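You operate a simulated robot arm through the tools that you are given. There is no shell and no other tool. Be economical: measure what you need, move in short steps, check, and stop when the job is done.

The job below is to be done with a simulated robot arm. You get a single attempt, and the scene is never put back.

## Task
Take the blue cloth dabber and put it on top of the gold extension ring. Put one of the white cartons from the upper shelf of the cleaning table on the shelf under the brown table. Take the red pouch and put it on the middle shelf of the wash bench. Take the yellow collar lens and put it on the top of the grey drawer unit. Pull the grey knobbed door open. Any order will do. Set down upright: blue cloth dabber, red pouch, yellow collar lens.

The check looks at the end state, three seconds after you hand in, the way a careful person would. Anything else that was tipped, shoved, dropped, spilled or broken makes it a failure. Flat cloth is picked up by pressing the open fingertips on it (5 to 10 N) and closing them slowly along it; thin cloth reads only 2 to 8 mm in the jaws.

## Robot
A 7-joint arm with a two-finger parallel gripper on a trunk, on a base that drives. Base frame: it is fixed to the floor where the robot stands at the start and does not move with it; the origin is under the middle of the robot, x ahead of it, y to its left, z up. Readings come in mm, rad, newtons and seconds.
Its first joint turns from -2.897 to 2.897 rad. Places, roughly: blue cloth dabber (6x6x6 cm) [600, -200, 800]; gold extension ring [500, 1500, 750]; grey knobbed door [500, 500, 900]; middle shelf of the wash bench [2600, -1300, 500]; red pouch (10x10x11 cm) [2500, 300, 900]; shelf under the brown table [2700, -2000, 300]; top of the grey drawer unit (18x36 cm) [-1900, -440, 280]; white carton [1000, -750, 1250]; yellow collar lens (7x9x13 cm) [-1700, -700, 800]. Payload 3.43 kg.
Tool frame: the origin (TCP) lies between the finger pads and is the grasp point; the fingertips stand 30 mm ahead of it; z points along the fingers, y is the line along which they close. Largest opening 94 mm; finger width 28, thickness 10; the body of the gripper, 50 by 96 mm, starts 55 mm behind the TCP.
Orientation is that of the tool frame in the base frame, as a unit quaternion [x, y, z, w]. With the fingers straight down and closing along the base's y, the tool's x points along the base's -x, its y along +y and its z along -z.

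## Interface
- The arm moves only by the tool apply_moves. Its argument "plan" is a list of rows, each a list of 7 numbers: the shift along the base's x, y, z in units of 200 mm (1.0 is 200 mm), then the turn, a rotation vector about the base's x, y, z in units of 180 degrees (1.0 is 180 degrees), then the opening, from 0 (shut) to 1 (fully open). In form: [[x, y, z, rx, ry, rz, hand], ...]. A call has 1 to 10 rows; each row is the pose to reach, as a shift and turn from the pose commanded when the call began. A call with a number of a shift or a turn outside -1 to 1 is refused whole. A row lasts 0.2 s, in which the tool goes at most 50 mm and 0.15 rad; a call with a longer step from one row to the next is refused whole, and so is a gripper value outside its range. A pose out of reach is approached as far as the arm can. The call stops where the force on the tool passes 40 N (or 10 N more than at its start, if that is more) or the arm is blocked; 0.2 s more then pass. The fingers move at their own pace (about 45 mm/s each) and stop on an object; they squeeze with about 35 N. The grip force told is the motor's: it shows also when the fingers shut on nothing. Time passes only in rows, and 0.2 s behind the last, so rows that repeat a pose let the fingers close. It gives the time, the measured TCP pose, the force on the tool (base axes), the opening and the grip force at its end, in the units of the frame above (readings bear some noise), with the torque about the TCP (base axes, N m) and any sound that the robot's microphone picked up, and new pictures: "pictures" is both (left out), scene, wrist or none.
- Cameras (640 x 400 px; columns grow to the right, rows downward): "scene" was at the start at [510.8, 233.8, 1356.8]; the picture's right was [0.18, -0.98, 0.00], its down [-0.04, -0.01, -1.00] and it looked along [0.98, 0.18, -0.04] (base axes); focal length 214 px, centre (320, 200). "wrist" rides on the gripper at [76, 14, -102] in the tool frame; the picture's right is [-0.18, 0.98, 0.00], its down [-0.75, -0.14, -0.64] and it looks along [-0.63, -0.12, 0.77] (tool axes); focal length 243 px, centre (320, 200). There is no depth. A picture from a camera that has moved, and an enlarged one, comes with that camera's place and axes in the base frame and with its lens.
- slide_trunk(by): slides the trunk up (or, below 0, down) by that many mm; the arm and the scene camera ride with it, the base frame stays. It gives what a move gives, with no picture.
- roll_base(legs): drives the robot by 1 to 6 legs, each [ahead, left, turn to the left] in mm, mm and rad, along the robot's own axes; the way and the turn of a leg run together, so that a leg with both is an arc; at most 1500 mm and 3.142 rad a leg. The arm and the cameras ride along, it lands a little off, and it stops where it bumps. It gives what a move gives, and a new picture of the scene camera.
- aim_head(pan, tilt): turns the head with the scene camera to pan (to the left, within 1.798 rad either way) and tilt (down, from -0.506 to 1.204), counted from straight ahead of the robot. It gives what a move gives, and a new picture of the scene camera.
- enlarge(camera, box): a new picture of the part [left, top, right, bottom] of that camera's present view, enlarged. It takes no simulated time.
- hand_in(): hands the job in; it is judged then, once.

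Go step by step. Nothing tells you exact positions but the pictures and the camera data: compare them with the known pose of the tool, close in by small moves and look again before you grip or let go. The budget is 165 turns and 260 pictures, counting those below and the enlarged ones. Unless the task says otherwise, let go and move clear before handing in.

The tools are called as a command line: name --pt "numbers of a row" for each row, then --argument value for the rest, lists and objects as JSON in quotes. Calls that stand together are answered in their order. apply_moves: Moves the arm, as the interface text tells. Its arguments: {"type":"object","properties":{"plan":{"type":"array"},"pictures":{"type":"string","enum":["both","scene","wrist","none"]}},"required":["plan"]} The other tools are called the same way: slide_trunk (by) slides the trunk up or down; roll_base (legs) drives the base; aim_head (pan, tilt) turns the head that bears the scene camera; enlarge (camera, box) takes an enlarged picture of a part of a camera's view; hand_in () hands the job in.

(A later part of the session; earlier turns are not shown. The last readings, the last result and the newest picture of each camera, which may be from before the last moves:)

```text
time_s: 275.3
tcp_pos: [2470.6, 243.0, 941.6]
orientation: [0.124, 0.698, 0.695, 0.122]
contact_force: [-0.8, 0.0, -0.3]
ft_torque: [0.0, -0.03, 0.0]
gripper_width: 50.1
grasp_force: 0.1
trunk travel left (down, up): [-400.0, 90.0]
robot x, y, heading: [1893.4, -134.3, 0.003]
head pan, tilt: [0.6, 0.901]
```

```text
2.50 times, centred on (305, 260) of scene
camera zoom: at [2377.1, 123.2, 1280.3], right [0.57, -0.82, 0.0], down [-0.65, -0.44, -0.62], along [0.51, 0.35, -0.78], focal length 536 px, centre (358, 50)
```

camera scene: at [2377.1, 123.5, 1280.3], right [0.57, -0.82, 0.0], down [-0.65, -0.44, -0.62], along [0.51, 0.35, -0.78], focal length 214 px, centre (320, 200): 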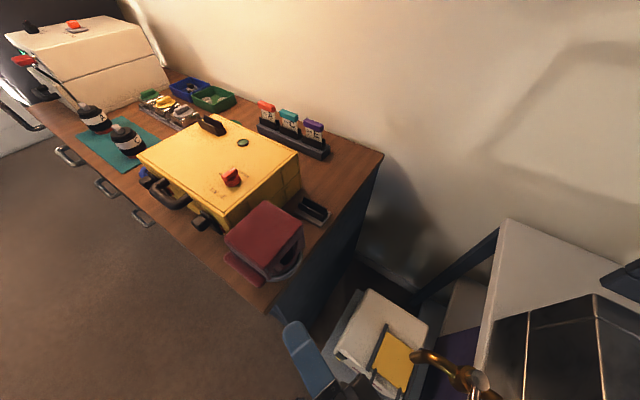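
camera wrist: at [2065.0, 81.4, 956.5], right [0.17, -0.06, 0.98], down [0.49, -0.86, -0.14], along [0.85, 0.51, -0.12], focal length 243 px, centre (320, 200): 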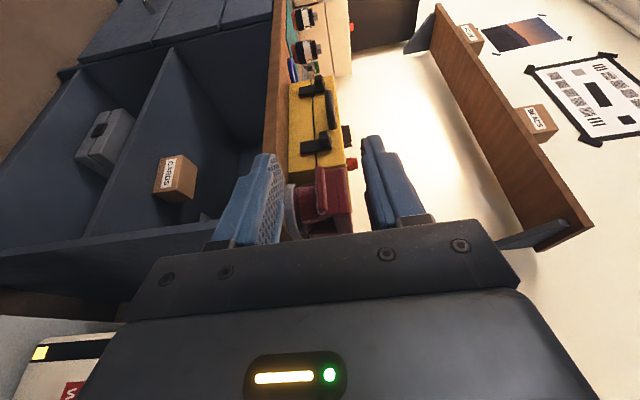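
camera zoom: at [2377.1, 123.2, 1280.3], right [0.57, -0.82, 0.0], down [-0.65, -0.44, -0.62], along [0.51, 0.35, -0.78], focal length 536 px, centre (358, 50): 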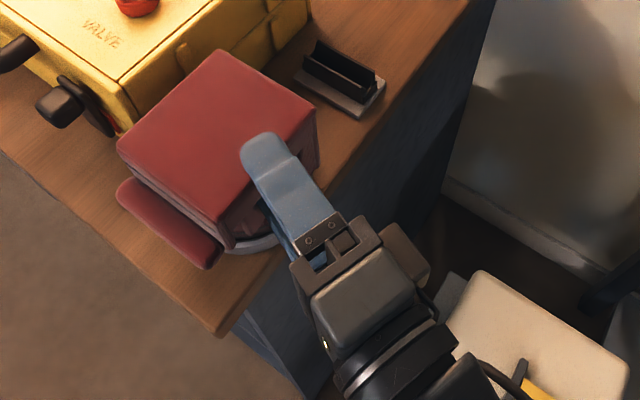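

Both fingers are entering cleanly. 25 mm more, then close.

apply_moves --pt "0.025 0.06 0 0 0 0 0.53" --pt "0.045 0.12 0 0 0 0 0.53" --pt "0.045 0.12 0 0 0 0 0.4" --pt "0.045 0.12 0 0 0 0 0.25" --pt "0.045 0.12 0 0 0 0 0.1" --pt "0.045 0.12 0 0 0 0 0.0" --pictures "none"

enlarge --camera "wrist" --box '[200, 60, 420, 240]'

```text
time_s: 276.9
tcp_pos: [2477.5, 268.0, 951.5]
orientation: [0.123, 0.689, 0.704, 0.124]
contact_force: [1.2, -1.4, 21.1]
ft_torque: [0.13, 0.19, -0.02]
gripper_width: 12.1
grasp_force: 34.4
trunk travel left (down, up): [-400.0, 90.0]
robot x, y, heading: [1895.2, -139.7, -0.001]
head pan, tilt: [0.6, 0.901]
stopped in row 6: the force on the tool passed its limit at 43 N (the readings are from after the stop); the commanded pose is now the measured one
```

```text
2.22 times, centred on (310, 150) of wrist
camera zoom: at [2371.1, 200.0, 962.5], right [0.17, -0.08, 0.98], down [0.49, -0.86, -0.16], along [0.86, 0.5, -0.11], focal length 539 px, centre (342, 311)
```

zoom: 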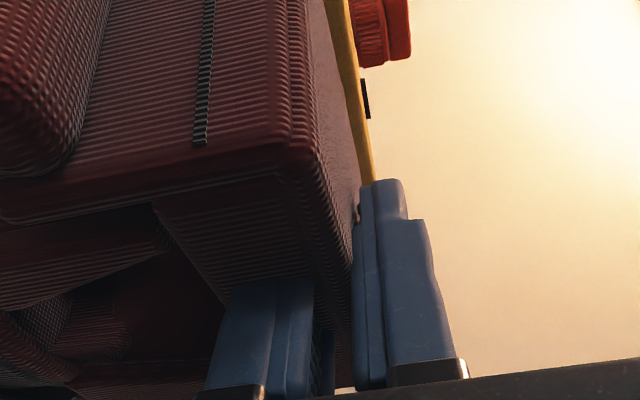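

Gripped (lid plate is 12 mm thick). I lift gently.

apply_moves --pt "0 0 0.02 0 0 0 0" --pt "0 0 0.05 0 0 0 0" --pt "0 0 0.1 0 0 0 0" --pt "0 0 0.15 0 0 0 0" --pt "0 0 0.2 0 0 0 0" --pictures "both"

```text
time_s: 278.1
tcp_pos: [2479.4, 269.3, 988.7]
orientation: [0.124, 0.692, 0.701, 0.123]
contact_force: [-0.3, 0.3, -0.8]
ft_torque: [-0.05, 0.01, -0.01]
gripper_width: 12.0
grasp_force: 34.8
trunk travel left (down, up): [-400.0, 90.0]
robot x, y, heading: [1896.8, -137.5, -0.002]
head pan, tilt: [0.6, 0.901]
camera scene: at [2377.1, 123.6, 1280.2], right [0.57, -0.82, 0.0], down [-0.65, -0.44, -0.62], along [0.51, 0.35, -0.78], focal length 214 px, centre (320, 200)
camera wrist: at [2371.4, 200.3, 999.7], right [0.17, -0.07, 0.98], down [0.49, -0.86, -0.15], along [0.86, 0.5, -0.11], focal length 243 px, centre (320, 200)
```

scene: 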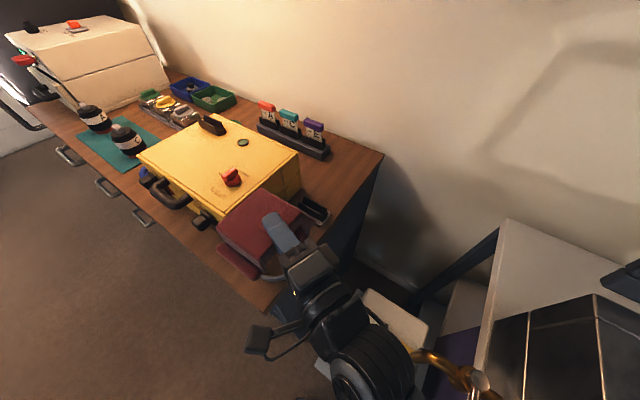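
wrist: 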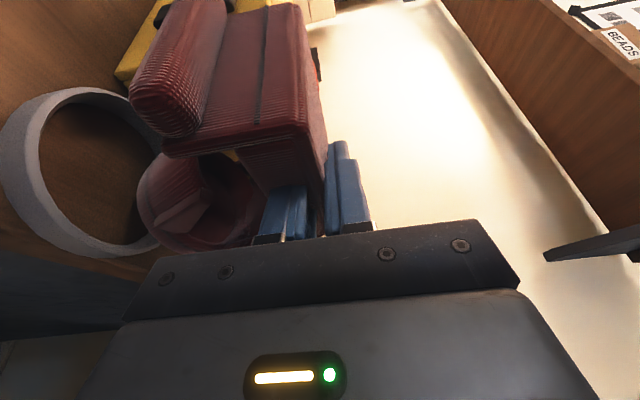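

It is held, but seems to droop. I zoom to judge the tilt.

enlarge --camera "scene" --box '[205, 170, 345, 300]'

enlarge --camera "wrist" --box '[100, 0, 360, 250]'

```text
3.08 times, centred on (275, 235) of scene
camera zoom: at [2377.1, 123.6, 1280.2], right [0.57, -0.82, 0.0], down [-0.65, -0.44, -0.62], along [0.51, 0.35, -0.78], focal length 660 px, centre (458, 92)
```

zoom: 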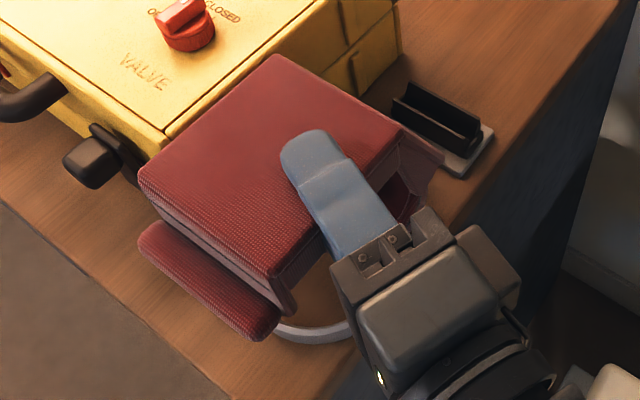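

```text
1.60 times, centred on (230, 125) of wrist
camera zoom: at [2371.4, 200.3, 999.7], right [0.17, -0.07, 0.98], down [0.49, -0.86, -0.15], along [0.86, 0.5, -0.11], focal length 388 px, centre (464, 320)
```

zoom: 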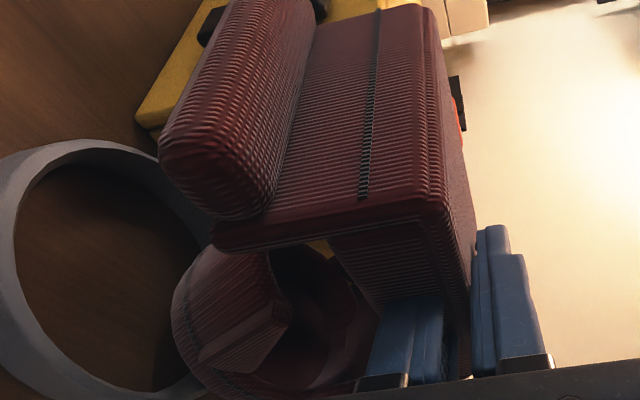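

The pouch is level and held. I raise it a bit more and back the robot out.

apply_moves --pt "0 0 0.15 0 0 0 0" --pt "0 0 0.3 0 0 0 0" --pictures "none"

roll_base --legs '[[-230, 0, 0]]'

enlarge --camera "scene" --box '[160, 170, 400, 370]'

```text
time_s: 278.7
tcp_pos: [2478.8, 268.7, 1047.2]
orientation: [0.124, 0.693, 0.699, 0.123]
contact_force: [0.0, -0.4, -0.5]
ft_torque: [-0.02, 0.03, 0.0]
gripper_width: 12.2
grasp_force: 34.8
trunk travel left (down, up): [-400.0, 90.0]
robot x, y, heading: [1894.1, -137.8, -0.002]
head pan, tilt: [0.6, 0.901]
```

```text
time_s: 280.4
tcp_pos: [2247.4, 268.4, 1047.5]
orientation: [0.124, 0.692, 0.7, 0.122]
contact_force: [-0.3, 0.8, -2.1]
ft_torque: [0.0, 0.05, 0.02]
gripper_width: 12.0
grasp_force: 35.2
trunk travel left (down, up): [-400.0, 90.0]
robot x, y, heading: [1661.8, -138.0, 0.003]
head pan, tilt: [0.6, 0.901]
camera scene: at [2146.4, 123.3, 1280.2], right [0.57, -0.82, 0.0], down [-0.65, -0.44, -0.62], along [0.51, 0.35, -0.78], focal length 214 px, centre (320, 200)
```

scene: 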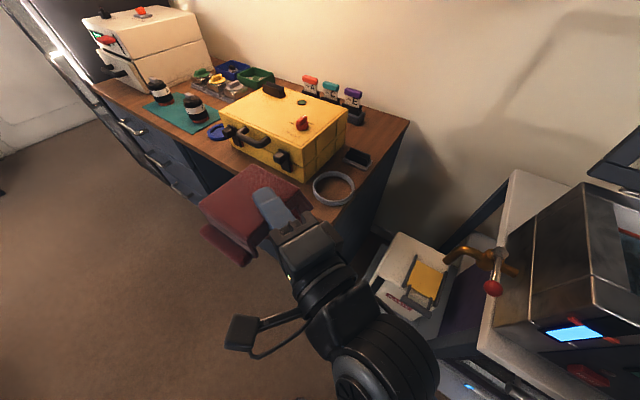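

```text
2.00 times, centred on (280, 270) of scene
camera zoom: at [2146.4, 123.3, 1280.2], right [0.57, -0.82, 0.0], down [-0.65, -0.44, -0.62], along [0.51, 0.35, -0.78], focal length 429 px, centre (400, 60)
```

zoom: 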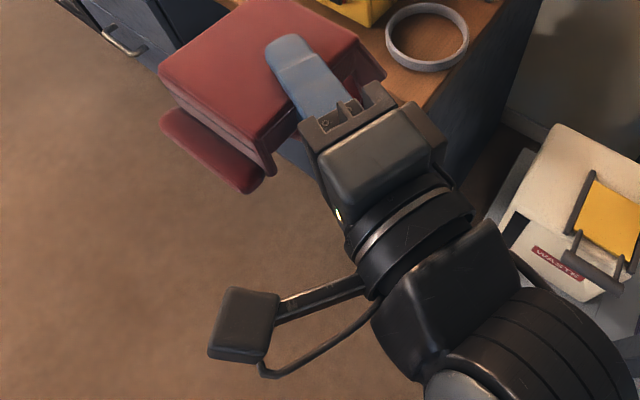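

Ring dish stayed in place. I yaw the hand back to point forward (+x) with the pouch.

apply_moves --pt "-0.05 0 0 0 0 -0.043 0" --pt "-0.1 0 0 0 0 -0.086 0" --pt "-0.15 0 0 0 0 -0.13 0" --pt "-0.2 0 0 0 0 -0.173 0" --pt "-0.25 0 0 0 0 -0.216 0" --pt "-0.3 0 0 0 0 -0.259 0" --pt "-0.35 0 0 0 0 -0.302 0" --pt "-0.4 0 0 0 0 -0.346 0" --pt "-0.4 0 0 0 0 -0.389 0" --pictures "wrist"

roll_base --legs '[[0, -750, 0], [0, -750, 0]]'

aim_head --pan 0.2 --tilt 0.5

```text
time_s: 282.4
tcp_pos: [2167.1, 267.4, 1047.8]
orientation: [0.499, 0.496, 0.502, 0.503]
contact_force: [0.0, 0.5, -0.4]
ft_torque: [0.02, 0.09, 0.02]
gripper_width: 12.0
grasp_force: 35.3
trunk travel left (down, up): [-400.0, 90.0]
robot x, y, heading: [1663.4, -135.2, 0.004]
head pan, tilt: [0.6, 0.901]
camera wrist: at [2064.2, 346.4, 1059.2], right [-0.01, -0.19, 0.98], down [-0.64, -0.75, -0.15], along [0.77, -0.63, -0.11], focal length 243 px, centre (320, 200)
```

wrist: 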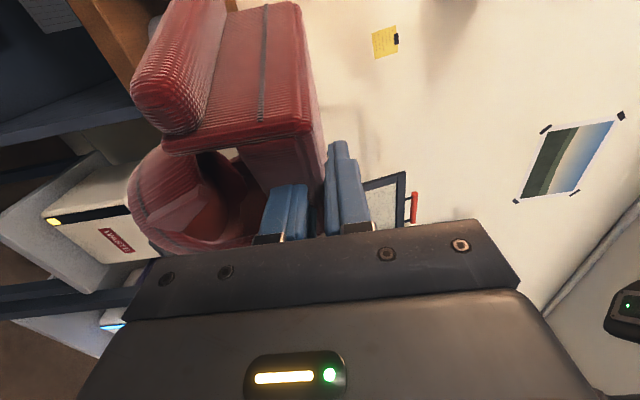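

```text
time_s: 290.1
tcp_pos: [2171.2, -1227.4, 1048.5]
orientation: [0.5, 0.495, 0.502, 0.503]
contact_force: [-0.5, 0.0, -1.8]
ft_torque: [0.03, 0.01, 0.0]
gripper_width: 12.0
grasp_force: 35.3
trunk travel left (down, up): [-400.0, 90.0]
robot x, y, heading: [1668.6, -1631.7, -0.002]
head pan, tilt: [0.6, 0.901]
camera scene: at [2148.9, -1372.2, 1280.2], right [0.56, -0.83, 0.0], down [-0.65, -0.44, -0.62], along [0.51, 0.35, -0.78], focal length 214 px, centre (320, 200)
```

scene: 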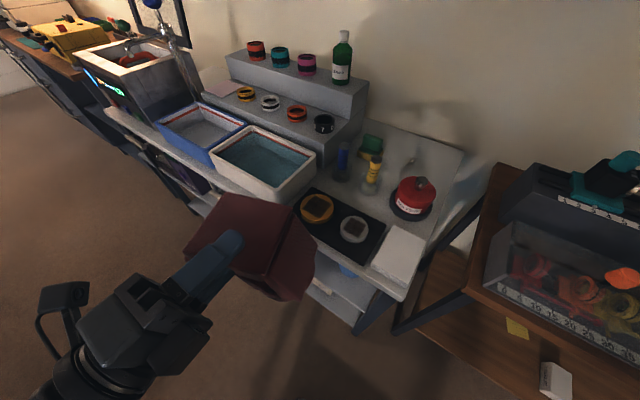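

```text
time_s: 291.0
tcp_pos: [2170.3, -1227.6, 1047.1]
orientation: [0.499, 0.495, 0.502, 0.503]
contact_force: [-0.5, 0.1, -0.4]
ft_torque: [0.02, 0.08, -0.04]
gripper_width: 12.2
grasp_force: 35.0
trunk travel left (down, up): [-400.0, 90.0]
robot x, y, heading: [1668.4, -1631.8, -0.005]
head pan, tilt: [0.201, 0.499]
camera scene: at [2175.7, -1396.7, 1314.0], right [0.2, -0.98, 0.0], down [-0.47, -0.1, -0.88], along [0.86, 0.17, -0.48], focal length 214 px, centre (320, 200)
```

scene: 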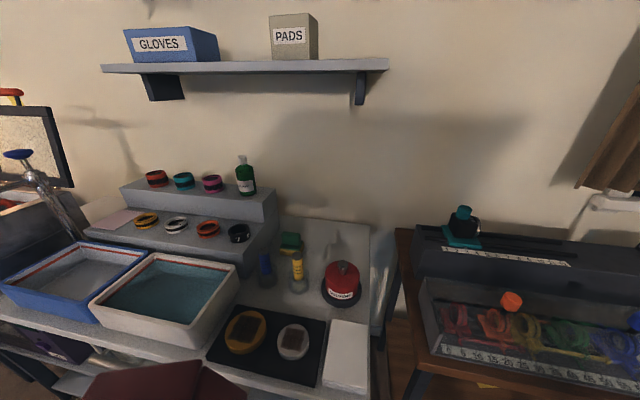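

I lower the trunk to look into the bench's middle shelf.

slide_trunk --by -400

aim_head --pan 0.2 --tilt 0.7

```text
time_s: 294.8
tcp_pos: [2170.3, -1227.7, 648.1]
orientation: [0.499, 0.495, 0.502, 0.503]
contact_force: [-0.5, 0.3, -1.2]
ft_torque: [-0.01, 0.0, -0.01]
gripper_width: 11.9
grasp_force: 34.9
trunk travel left (down, up): [0.0, 490.0]
robot x, y, heading: [1666.7, -1631.1, 0.003]
head pan, tilt: [0.201, 0.499]
```

```text
time_s: 295.5
tcp_pos: [2169.6, -1227.9, 646.7]
orientation: [0.499, 0.495, 0.503, 0.504]
contact_force: [-0.4, 0.1, -1.4]
ft_torque: [0.02, 0.04, -0.01]
gripper_width: 12.3
grasp_force: 34.8
trunk travel left (down, up): [0.0, 490.0]
robot x, y, heading: [1660.9, -1629.7, -0.002]
head pan, tilt: [0.201, 0.7]
camera scene: at [2169.8, -1398.0, 896.5], right [0.2, -0.98, 0.0], down [-0.63, -0.13, -0.77], along [0.75, 0.15, -0.64], focal length 214 px, centre (320, 200)
```

scene: 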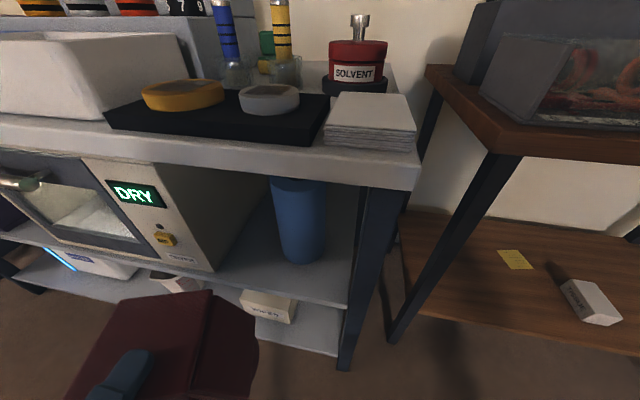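

The middle shelf (z≈510) holds an oven and a blue cylinder. I zoom to measure the free gaps.

enlarge --camera "scene" --box '[190, 160, 370, 320]'

aim_head --pan 0.9 --tilt 0.5

```text
2.50 times, centred on (280, 240) of scene
camera zoom: at [2169.8, -1398.0, 896.5], right [0.2, -0.98, 0.0], down [-0.63, -0.13, -0.77], along [0.75, 0.15, -0.64], focal length 536 px, centre (420, 100)
```

zoom: 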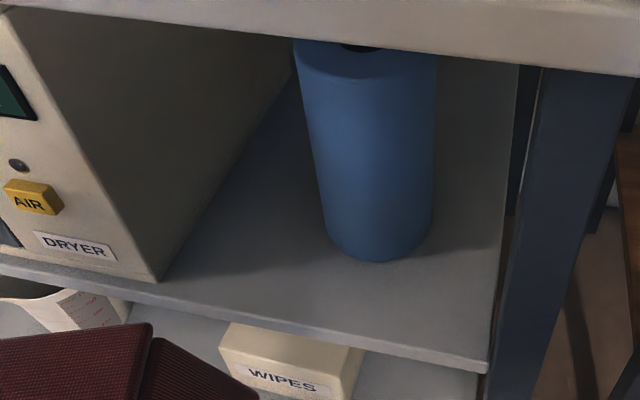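

```text
time_s: 296.6
tcp_pos: [2169.7, -1227.4, 646.6]
orientation: [0.499, 0.495, 0.502, 0.503]
contact_force: [0.2, 0.9, -0.7]
ft_torque: [0.03, 0.05, 0.02]
gripper_width: 11.9
grasp_force: 35.1
trunk travel left (down, up): [0.0, 490.0]
robot x, y, heading: [1666.2, -1630.0, -0.003]
head pan, tilt: [0.901, 0.499]
camera scene: at [2143.2, -1343.6, 914.1], right [0.78, -0.62, 0.0], down [-0.3, -0.37, -0.88], along [0.55, 0.69, -0.48], focal length 214 px, centre (320, 200)
```

scene: 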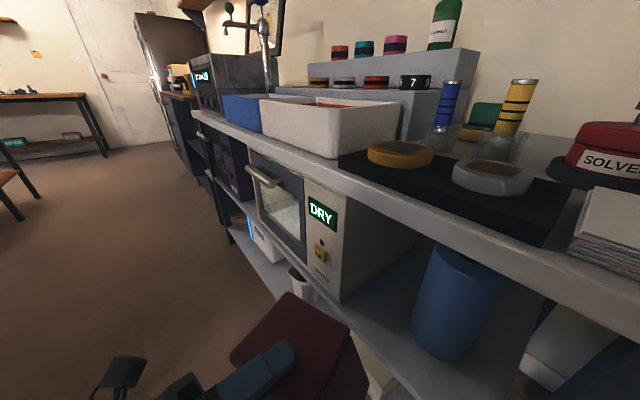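

Gap between oven (y≈-1147) and cylinder (left edge ≈-1265) fits the pouch if aligned squarely. I yaw the hand -20° to square it up, then check its pose.

apply_moves --pt "0 0 0 0 0 -0.037 0" --pt "0 0 0 0 0 -0.074 0" --pt "0 0 0 0 0 -0.111 0" --pictures "wrist"

aim_head --pan 0.5 --tilt 0.9

enlarge --camera "scene" --box '[120, 160, 360, 400]'

```text
time_s: 297.4
tcp_pos: [2169.9, -1227.5, 647.2]
orientation: [0.579, 0.4, 0.406, 0.583]
contact_force: [0.7, -0.3, -0.8]
ft_torque: [0.03, 0.03, 0.02]
gripper_width: 12.0
grasp_force: 34.9
trunk travel left (down, up): [0.0, 490.0]
robot x, y, heading: [1664.0, -1631.1, -0.004]
head pan, tilt: [0.901, 0.499]
camera wrist: at [2100.3, -1118.6, 659.2], right [-0.07, -0.17, 0.98], down [-0.86, -0.48, -0.15], along [0.5, -0.86, -0.11], focal length 243 px, centre (320, 200)
```

wrist: 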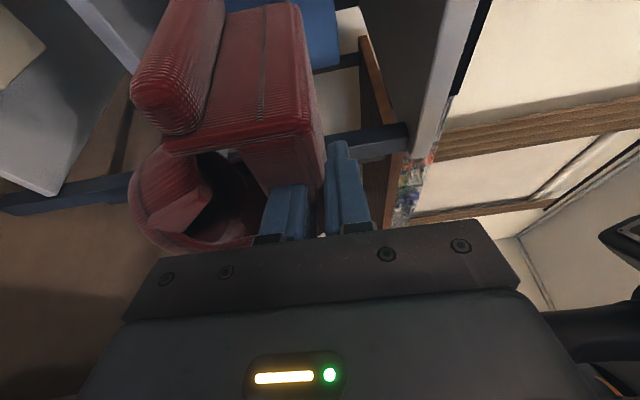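

```text
time_s: 298.3
tcp_pos: [2170.3, -1226.8, 646.9]
orientation: [0.577, 0.402, 0.408, 0.582]
contact_force: [-0.1, -0.5, -1.6]
ft_torque: [0.02, 0.06, 0.04]
gripper_width: 11.7
grasp_force: 34.7
trunk travel left (down, up): [0.0, 490.0]
robot x, y, heading: [1662.9, -1629.8, -0.003]
head pan, tilt: [0.499, 0.901]
camera scene: at [2152.9, -1378.6, 880.3], right [0.48, -0.88, 0.0], down [-0.69, -0.37, -0.62], along [0.55, 0.3, -0.78], focal length 214 px, centre (320, 200)
```

scene: 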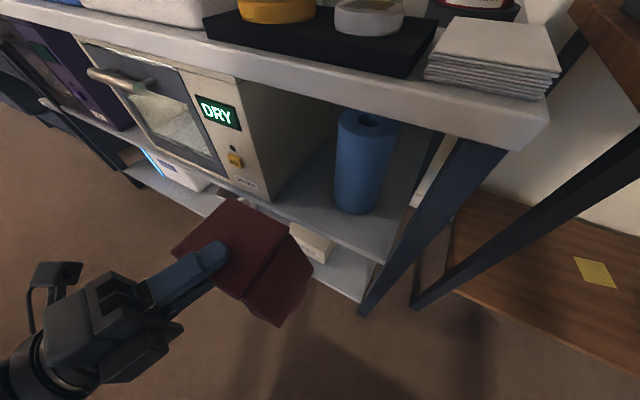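

```text
1.67 times, centred on (240, 280) of scene
camera zoom: at [2152.9, -1378.6, 880.3], right [0.48, -0.88, 0.0], down [-0.69, -0.37, -0.62], along [0.55, 0.3, -0.78], focal length 358 px, centre (453, 67)
```

zoom: 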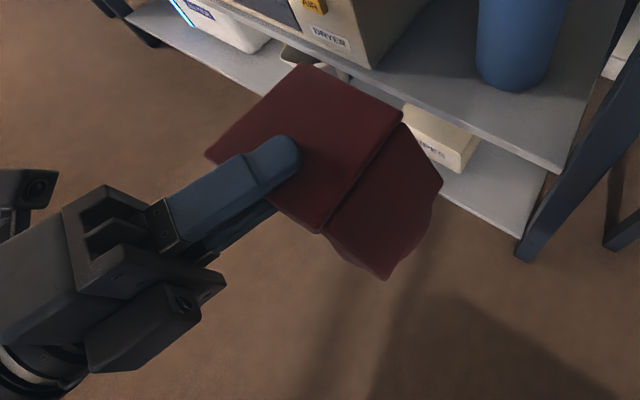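

I take one closer look at how the pouch hangs.

enlarge --camera "scene" --box '[165, 185, 325, 335]'

enlarge --camera "wrist" --box '[110, 0, 370, 250]'

```text
2.67 times, centred on (245, 260) of scene
camera zoom: at [2152.9, -1378.6, 880.3], right [0.48, -0.88, 0.0], down [-0.69, -0.37, -0.62], along [0.55, 0.3, -0.78], focal length 572 px, centre (520, 40)
```

zoom: 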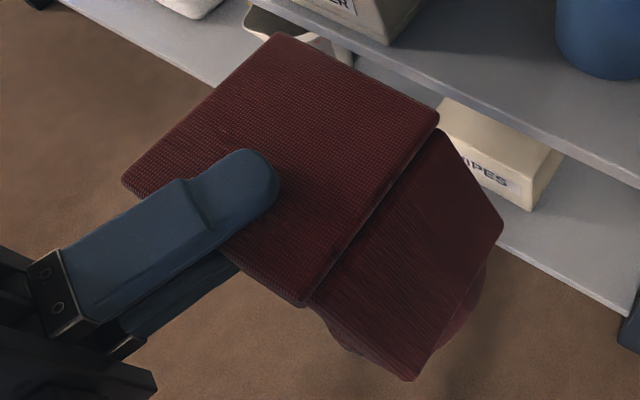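

```text
1.60 times, centred on (240, 125) of wrist
camera zoom: at [2099.9, -1118.6, 659.1], right [-0.07, -0.17, 0.98], down [-0.86, -0.49, -0.15], along [0.5, -0.86, -0.11], focal length 388 px, centre (448, 320)
```

zoom: 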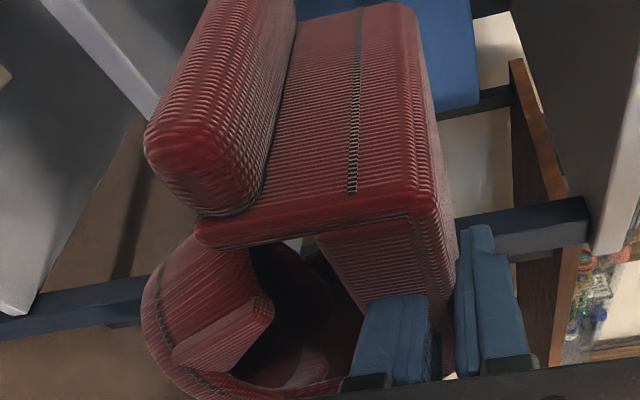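

The body hangs ~18° rotated (bottom toward -y). I roll the hand by +18° about its axis so that the body stands vertical, then look again.

apply_moves --pt "0 0 0 0.031 -0.011 0 0" --pt "0 0 0 0.063 -0.023 0 0" --pt "0 0 0 0.094 -0.034 0 0" --pt "0 0 0 0.094 -0.034 0 0" --pictures "none"

enlarge --camera "scene" --box '[145, 165, 345, 335]'

enlarge --camera "wrist" --box '[110, 0, 370, 250]'

```text
time_s: 299.3
tcp_pos: [2170.4, -1227.1, 647.4]
orientation: [0.635, 0.306, 0.492, 0.511]
contact_force: [0.5, 0.1, 0.2]
ft_torque: [0.05, 0.04, 0.02]
gripper_width: 12.2
grasp_force: 35.1
trunk travel left (down, up): [0.0, 490.0]
robot x, y, heading: [1664.9, -1633.6, 0.002]
head pan, tilt: [0.499, 0.901]
```

```text
2.35 times, centred on (245, 250) of scene
camera zoom: at [2152.9, -1378.7, 880.2], right [0.48, -0.88, 0.0], down [-0.69, -0.37, -0.62], along [0.55, 0.3, -0.78], focal length 505 px, centre (496, 82)
```

zoom: 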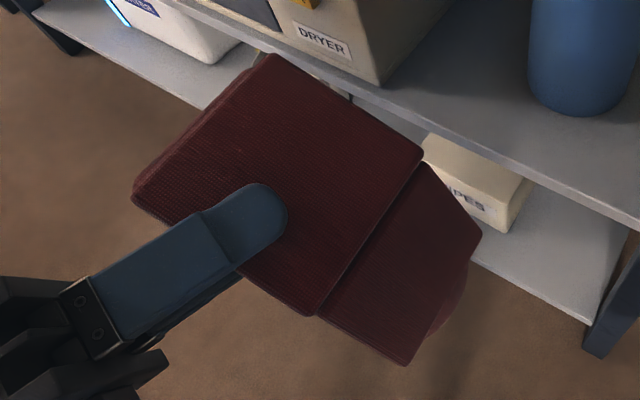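

```text
1.60 times, centred on (240, 125) of wrist
camera zoom: at [2097.2, -1125.8, 682.1], right [-0.17, -0.45, 0.88], down [-0.83, -0.41, -0.37], along [0.52, -0.8, -0.3], focal length 388 px, centre (448, 320)
```

zoom: 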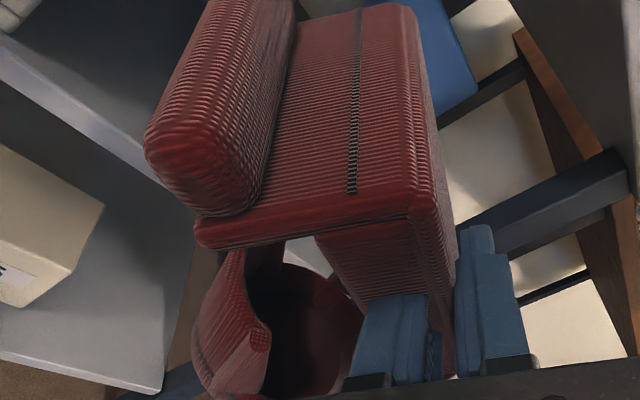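

The pouch has flexible straps: lid follows the hand, body hangs, displaced to the hand's right. Better approach: hand pointing +y (≈60°) as when picking, so the displacement goes deeper into the shelf and the hand stays in front of the cylinder. I undo the roll and yaw the hand.

apply_moves --pt "0 0 0 -0.031 0.011 0 0" --pt "0 0 0 -0.063 0.023 0 0" --pt "0 0 0 -0.094 0.034 0 0" --pictures "none"

apply_moves --pt "0 0 0 0 0 0.0444 0" --pt "0 0 0 0 0 0.0888 0" --pt "0 0 0 0 0 0.1332 0" --pt "0 0 0 0 0 0.1776 0" --pt "0 0 0 0 0 0.222 0" --pt "0 0 0 0 0 0.2664 0" --pt "0 0 0 0 0 0.3108 0" --pt "0 0 0 0 0 0.3552 0" --pt "0 0 0 0 0 0.3996 0" --pt "0 0 0 0 0 0.444 0" --pictures "both"

```text
time_s: 300.1
tcp_pos: [2170.2, -1227.8, 646.9]
orientation: [0.577, 0.402, 0.408, 0.582]
contact_force: [-0.3, 0.4, -1.5]
ft_torque: [0.03, 0.02, -0.01]
gripper_width: 12.1
grasp_force: 34.7
trunk travel left (down, up): [0.0, 490.0]
robot x, y, heading: [1664.5, -1629.6, 0.001]
head pan, tilt: [0.499, 0.901]
```

```text
time_s: 302.3
tcp_pos: [2170.3, -1228.3, 648.3]
orientation: [0.184, 0.678, 0.687, 0.185]
contact_force: [0.2, -0.5, -0.6]
ft_torque: [-0.03, 0.05, 0.02]
gripper_width: 11.9
grasp_force: 34.8
trunk travel left (down, up): [0.0, 490.0]
robot x, y, heading: [1664.5, -1626.9, -0.0]
head pan, tilt: [0.499, 0.901]
camera scene: at [2152.8, -1378.7, 880.3], right [0.48, -0.88, 0.0], down [-0.69, -0.37, -0.62], along [0.55, 0.3, -0.78], focal length 214 px, centre (320, 200)
camera wrist: at [2052.6, -1275.9, 659.1], right [0.15, -0.1, 0.98], down [0.33, -0.93, -0.15], along [0.93, 0.34, -0.11], focal length 243 px, centre (320, 200)
```

scene: 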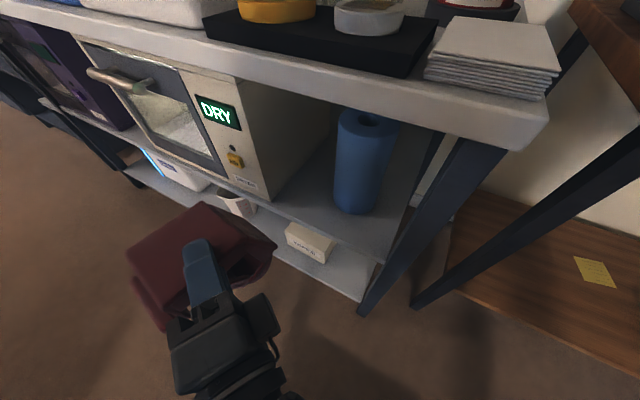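
wrist: 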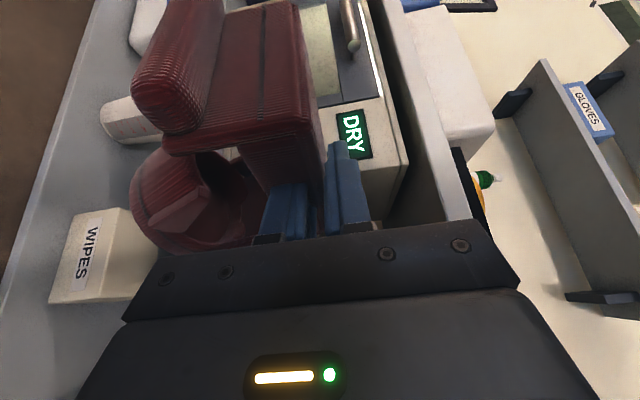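

Hand and pouch are oriented as planned. I raise to z≈690, then roll forward to the shelf front.

apply_moves --pt "0 -0.04 0.1 0 0 0 0" --pt "0 -0.08 0.21 0 0 0 0" --pictures "none"

roll_base --legs '[[110, 0, 0]]'

enlarge --camera "wrist" --box '[0, 0, 640, 400]'

```text
time_s: 302.9
tcp_pos: [2169.8, -1242.2, 690.1]
orientation: [0.184, 0.679, 0.686, 0.185]
contact_force: [-0.2, -0.1, -1.2]
ft_torque: [-0.04, 0.04, -0.01]
gripper_width: 12.2
grasp_force: 35.2
trunk travel left (down, up): [0.0, 490.0]
robot x, y, heading: [1664.9, -1632.8, -0.001]
head pan, tilt: [0.499, 0.901]
```

```text
time_s: 304.1
tcp_pos: [2279.4, -1243.0, 690.3]
orientation: [0.185, 0.678, 0.687, 0.185]
contact_force: [-0.5, 0.2, -0.9]
ft_torque: [0.02, 0.09, -0.01]
gripper_width: 12.0
grasp_force: 35.0
trunk travel left (down, up): [0.0, 490.0]
robot x, y, heading: [1772.6, -1629.7, -0.004]
head pan, tilt: [0.499, 0.901]
camera scene: at [2262.5, -1378.9, 880.2], right [0.48, -0.88, 0.0], down [-0.69, -0.37, -0.62], along [0.55, 0.3, -0.78], focal length 214 px, centre (320, 200)
```

scene: 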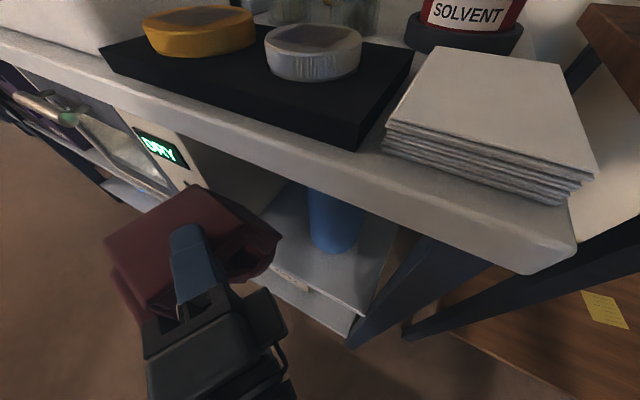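

```text
1.00 times, centred on (320, 200) of wrist (not enlarged: the box is as wide or as high as the picture)
camera zoom: at [2162.4, -1290.8, 702.0], right [0.16, -0.1, 0.98], down [0.33, -0.93, -0.15], along [0.93, 0.34, -0.11], focal length 243 px, centre (320, 200)
```

zoom: 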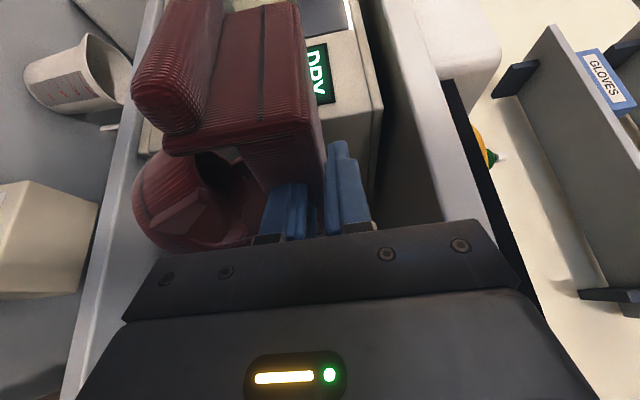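

I extend 75 mm with the arm into the gap and check.

apply_moves --pt "0.13 -0.01 0 0 0 0 0" --pt "0.26 -0.025 0 0 0 0 0" --pt "0.39 -0.03 0 0 0 0 0" --pictures "both"

```text
time_s: 304.9
tcp_pos: [2358.5, -1247.6, 689.4]
orientation: [0.185, 0.679, 0.686, 0.186]
contact_force: [0.1, 0.5, -1.0]
ft_torque: [-0.05, 0.05, -0.02]
gripper_width: 11.9
grasp_force: 35.0
trunk travel left (down, up): [0.0, 490.0]
robot x, y, heading: [1774.5, -1631.8, -0.002]
head pan, tilt: [0.499, 0.901]
camera scene: at [2262.5, -1378.9, 880.3], right [0.48, -0.88, 0.0], down [-0.69, -0.37, -0.62], along [0.55, 0.3, -0.78], focal length 214 px, centre (320, 200)
camera wrist: at [2240.2, -1296.3, 701.6], right [0.16, -0.1, 0.98], down [0.33, -0.93, -0.15], along [0.93, 0.34, -0.11], focal length 243 px, centre (320, 200)
```

scene: 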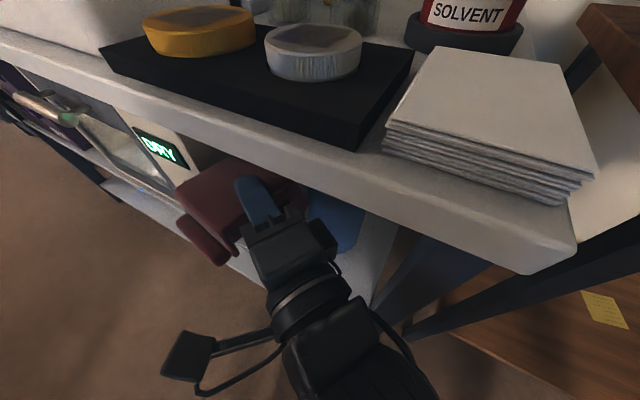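
wrist: 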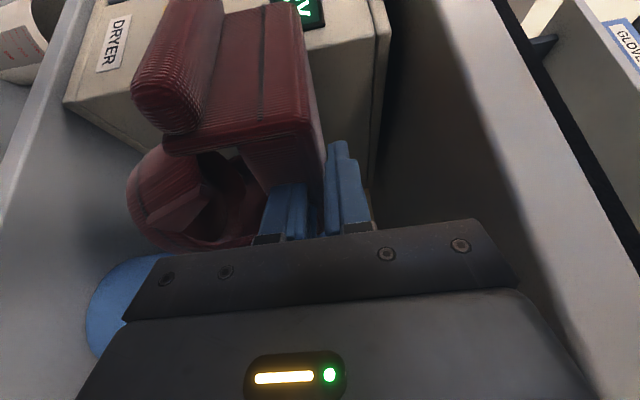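

Inside the gap without contact. I lower in steps.

apply_moves --pt "0 0 -0.05 0 0 0 0" --pt "0 0 -0.1 0 0 0 0" --pt "0 0 -0.15 0 0 0 0" --pt "0 0 -0.2 0 0 0 0" --pictures "wrist"

```text
time_s: 305.9
tcp_pos: [2358.3, -1249.2, 649.9]
orientation: [0.185, 0.679, 0.686, 0.185]
contact_force: [-1.0, 0.5, -1.1]
ft_torque: [-0.02, 0.04, 0.03]
gripper_width: 12.0
grasp_force: 35.1
trunk travel left (down, up): [0.0, 490.0]
robot x, y, heading: [1771.1, -1629.7, 0.001]
head pan, tilt: [0.499, 0.901]
camera wrist: at [2240.5, -1296.6, 661.9], right [0.16, -0.1, 0.98], down [0.33, -0.93, -0.15], along [0.93, 0.34, -0.11], focal length 243 px, centre (320, 200)
```

wrist: 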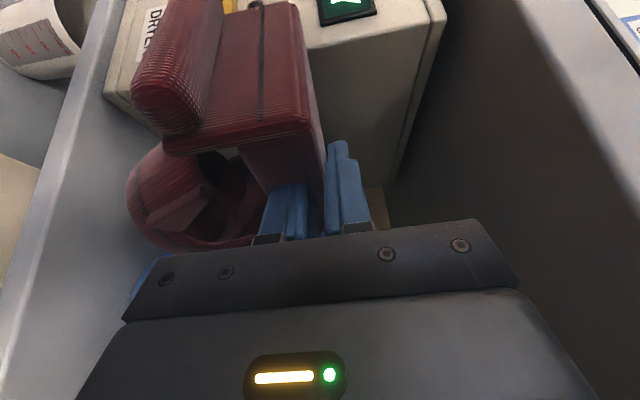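

apply_moves --pt "0 0 -0.03 0 0 0 0" --pt "0 0 -0.06 0 0 0 0" --pt "0 0 -0.09 0 0 0 0" --pt "0 0 -0.12 0 0 0 0" --pictures "wrist"

```text
time_s: 306.9
tcp_pos: [2357.3, -1248.0, 625.4]
orientation: [0.184, 0.679, 0.686, 0.185]
contact_force: [0.5, 0.3, -1.1]
ft_torque: [-0.03, 0.04, 0.01]
gripper_width: 12.3
grasp_force: 34.8
trunk travel left (down, up): [0.0, 490.0]
robot x, y, heading: [1777.3, -1629.9, -0.0]
head pan, tilt: [0.499, 0.901]
camera wrist: at [2240.7, -1297.0, 637.8], right [0.16, -0.1, 0.98], down [0.33, -0.93, -0.15], along [0.93, 0.34, -0.11], focal length 243 px, centre (320, 200)
```

wrist: 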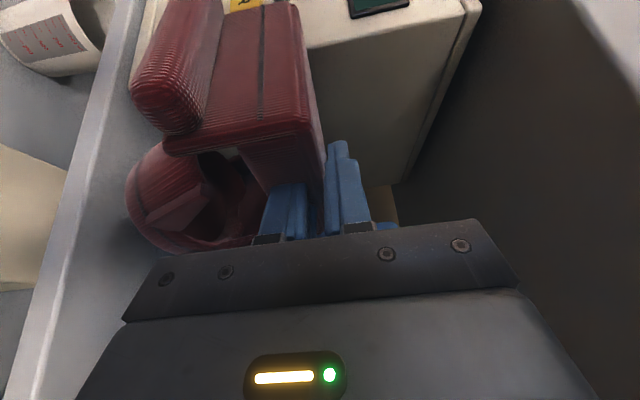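

apply_moves --pt "0 0 -0.025 0 0 0 0" --pt "0 0 -0.05 0 0 0 0" --pt "0 0 -0.075 0 0 0 0" --pictures "wrist"

```text
time_s: 307.7
tcp_pos: [2358.5, -1249.3, 611.6]
orientation: [0.184, 0.679, 0.686, 0.185]
contact_force: [-1.4, -0.1, -1.2]
ft_torque: [-0.02, 0.03, -0.01]
gripper_width: 12.1
grasp_force: 35.0
trunk travel left (down, up): [0.0, 490.0]
robot x, y, heading: [1773.1, -1633.3, -0.0]
head pan, tilt: [0.499, 0.901]
camera wrist: at [2240.4, -1296.8, 623.3], right [0.16, -0.1, 0.98], down [0.33, -0.93, -0.15], along [0.93, 0.34, -0.11], focal length 243 px, centre (320, 200)
```

wrist: 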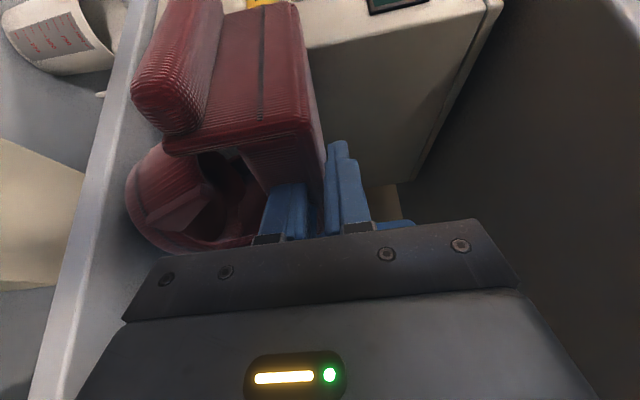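

apply_moves --pt "0 0 -0.025 0 0 0 0" --pt "0 0 -0.05 0 0 0 0" --pt "0 0 -0.075 0 0 0 0" --pictures "wrist"

```text
time_s: 308.5
tcp_pos: [2359.7, -1249.7, 601.1]
orientation: [0.185, 0.676, 0.689, 0.188]
contact_force: [5.5, -7.1, 23.4]
ft_torque: [0.3, -1.29, -0.42]
gripper_width: 12.8
grasp_force: 35.1
trunk travel left (down, up): [0.0, 490.0]
robot x, y, heading: [1770.5, -1629.4, -0.002]
head pan, tilt: [0.499, 0.901]
camera wrist: at [2241.6, -1297.5, 611.3], right [0.15, -0.11, 0.98], down [0.32, -0.93, -0.15], along [0.93, 0.34, -0.1], focal length 243 px, centre (320, 200)
```

wrist: 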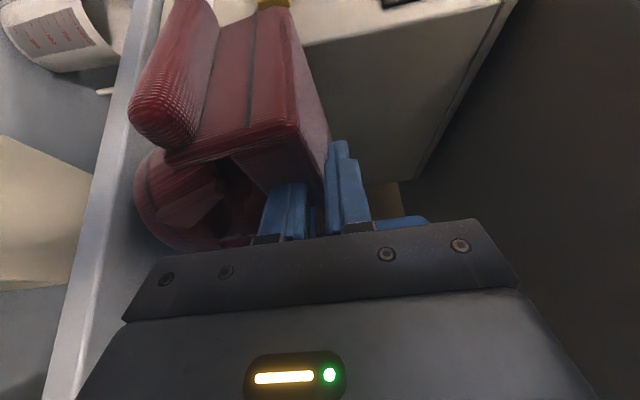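

Base is on the shelf and the pouch is squaring up. I release gently.

apply_moves --pt "0 0 0.01 0 0 0 0.0" --pt "0 0 0.015 0 0 0 0.2" --pt "0 0 0.015 0 0 0 0.35" --pt "0 0 0.015 0 0 0 0.45" --pt "0 0 0.015 0 0 0 0.45" --pictures "both"

```text
time_s: 309.7
tcp_pos: [2357.5, -1249.2, 597.3]
orientation: [0.185, 0.679, 0.686, 0.184]
contact_force: [0.3, -0.6, -0.3]
ft_torque: [-0.01, -0.01, 0.0]
gripper_width: 42.7
grasp_force: 0.3
trunk travel left (down, up): [0.0, 490.0]
robot x, y, heading: [1772.2, -1630.8, -0.001]
head pan, tilt: [0.499, 0.901]
camera scene: at [2262.5, -1378.9, 880.2], right [0.48, -0.88, 0.0], down [-0.69, -0.37, -0.62], along [0.55, 0.3, -0.78], focal length 214 px, centre (320, 200)
camera wrist: at [2240.4, -1296.6, 610.6], right [0.16, -0.1, 0.98], down [0.33, -0.93, -0.15], along [0.93, 0.34, -0.11], focal length 243 px, centre (320, 200)
```

scene: 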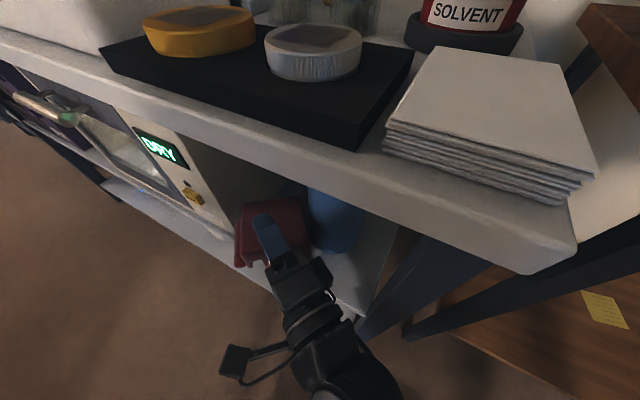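
wrist: 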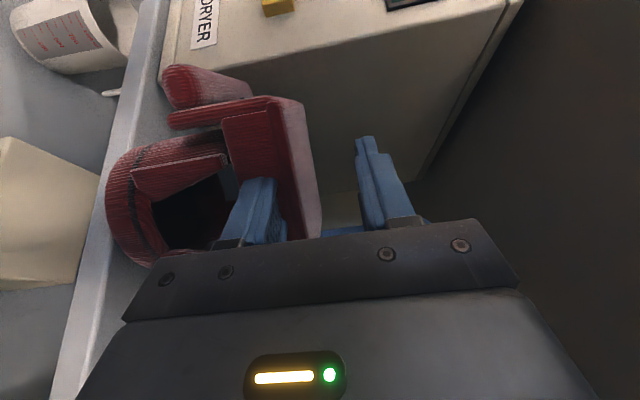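

The pouch stands on its base. I zoom to see that the fingers are free before withdrawing.

enlarge --camera "wrist" --box '[90, 40, 390, 260]'

enlarge --camera "scene" --box '[180, 150, 380, 300]'

```text
1.82 times, centred on (240, 150) of wrist
camera zoom: at [2240.4, -1296.6, 610.6], right [0.16, -0.1, 0.98], down [0.33, -0.93, -0.15], along [0.93, 0.34, -0.11], focal length 441 px, centre (466, 291)
```

zoom: 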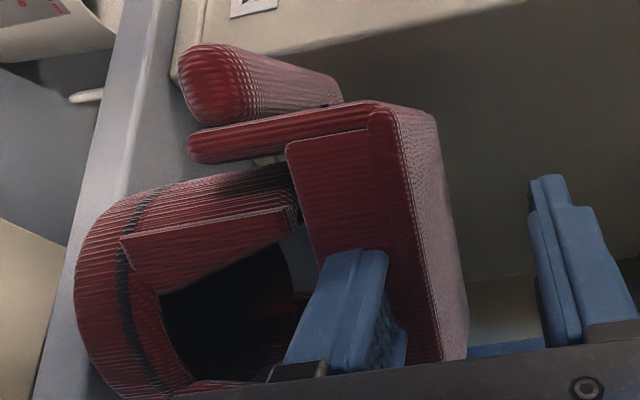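

```text
2.67 times, centred on (280, 225) of scene
camera zoom: at [2262.5, -1378.9, 880.2], right [0.48, -0.88, 0.0], down [-0.69, -0.37, -0.62], along [0.55, 0.3, -0.78], focal length 572 px, centre (427, 133)
```

zoom: 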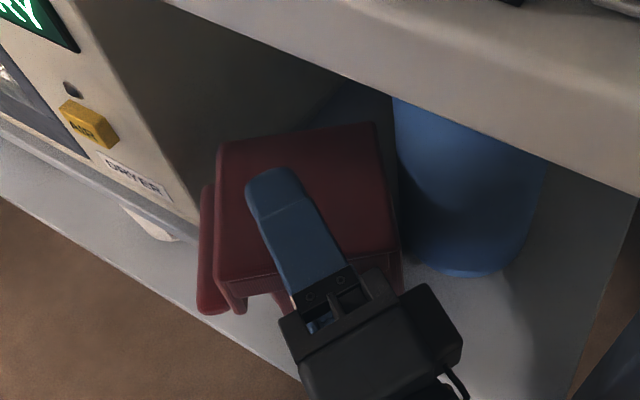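

Fingers look free. I withdraw along the finger axis, slowly.

apply_moves --pt "-0.025 -0.043 0 0 0 0 0.45" --pt "-0.05 -0.087 0 0 0 0 0.45" --pt "-0.1 -0.173 0 0 0 0 0.45" --pictures "wrist"

```text
time_s: 310.5
tcp_pos: [2337.1, -1282.7, 600.0]
orientation: [0.185, 0.679, 0.686, 0.186]
contact_force: [0.2, 0.5, -0.7]
ft_torque: [0.0, -0.01, 0.03]
gripper_width: 43.0
grasp_force: 0.1
trunk travel left (down, up): [0.0, 490.0]
robot x, y, heading: [1771.4, -1629.9, -0.005]
head pan, tilt: [0.499, 0.901]
camera wrist: at [2220.3, -1331.4, 611.1], right [0.16, -0.1, 0.98], down [0.33, -0.93, -0.15], along [0.93, 0.34, -0.11], focal length 243 px, centre (320, 200)
```

wrist: 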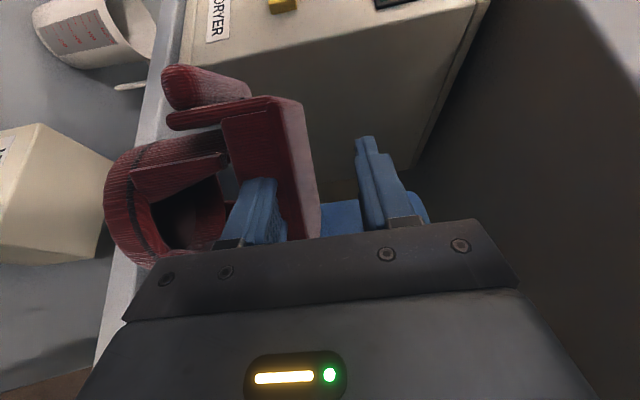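

The pouch came along with the hand — it is caught on the lower finger. I look closely before moving more.

enlarge --camera "wrist" --box '[90, 40, 350, 260]'

enlarge --camera "scene" --box '[180, 160, 380, 310]'

```text
1.82 times, centred on (220, 150) of wrist
camera zoom: at [2220.3, -1331.4, 611.1], right [0.16, -0.1, 0.98], down [0.33, -0.93, -0.15], along [0.93, 0.34, -0.11], focal length 441 px, centre (502, 291)
```

zoom: 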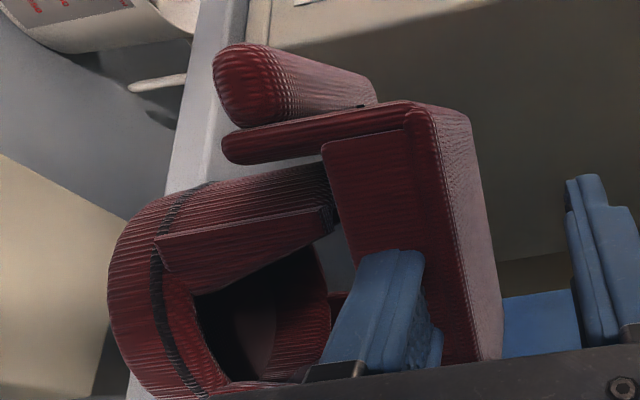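

```text
2.67 times, centred on (280, 235) of scene
camera zoom: at [2262.5, -1378.8, 880.2], right [0.48, -0.88, 0.0], down [-0.69, -0.37, -0.62], along [0.55, 0.3, -0.78], focal length 572 px, centre (427, 107)
```

zoom: 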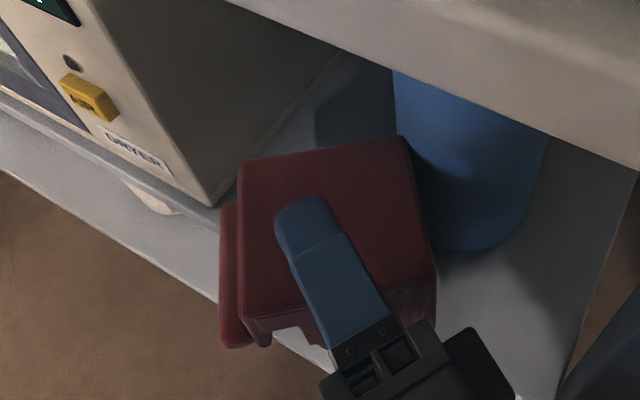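

It is being dragged by side friction and is now near the shelf edge. I push it back in the way it came, a little deeper, then free the finger sideways.

apply_moves --pt "0.04 0.07 0 0 0 0 0.45" --pt "0.08 0.14 0 0 0 0 0.45" --pt "0.13 0.18 0 0 0 0 0.45" --pt "0.18 0.19 0 0 0 0 0.45" --pictures "both"

```text
time_s: 311.5
tcp_pos: [2374.6, -1244.2, 598.5]
orientation: [0.185, 0.679, 0.686, 0.184]
contact_force: [1.0, -0.1, -0.7]
ft_torque: [0.01, -0.01, 0.0]
gripper_width: 42.7
grasp_force: 0.3
trunk travel left (down, up): [0.0, 490.0]
robot x, y, heading: [1774.7, -1631.9, -0.004]
head pan, tilt: [0.499, 0.901]
camera scene: at [2262.5, -1378.9, 880.2], right [0.48, -0.88, 0.0], down [-0.69, -0.37, -0.62], along [0.55, 0.3, -0.78], focal length 214 px, centre (320, 200)
camera wrist: at [2256.5, -1293.0, 610.3], right [0.16, -0.1, 0.98], down [0.33, -0.93, -0.15], along [0.93, 0.34, -0.11], focal length 243 px, centre (320, 200)
```

scene: 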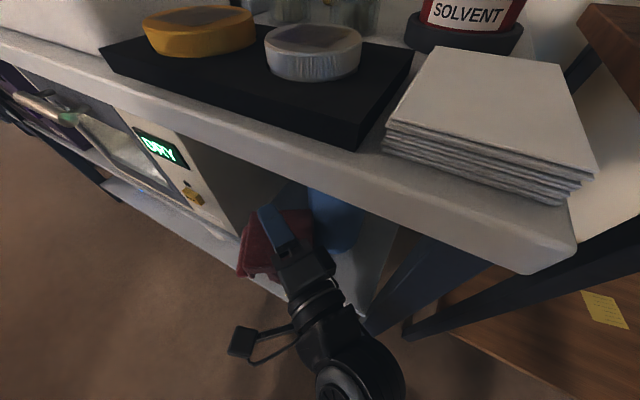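
wrist: 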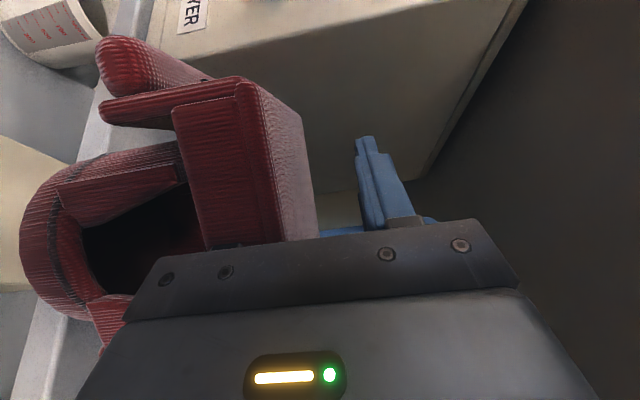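

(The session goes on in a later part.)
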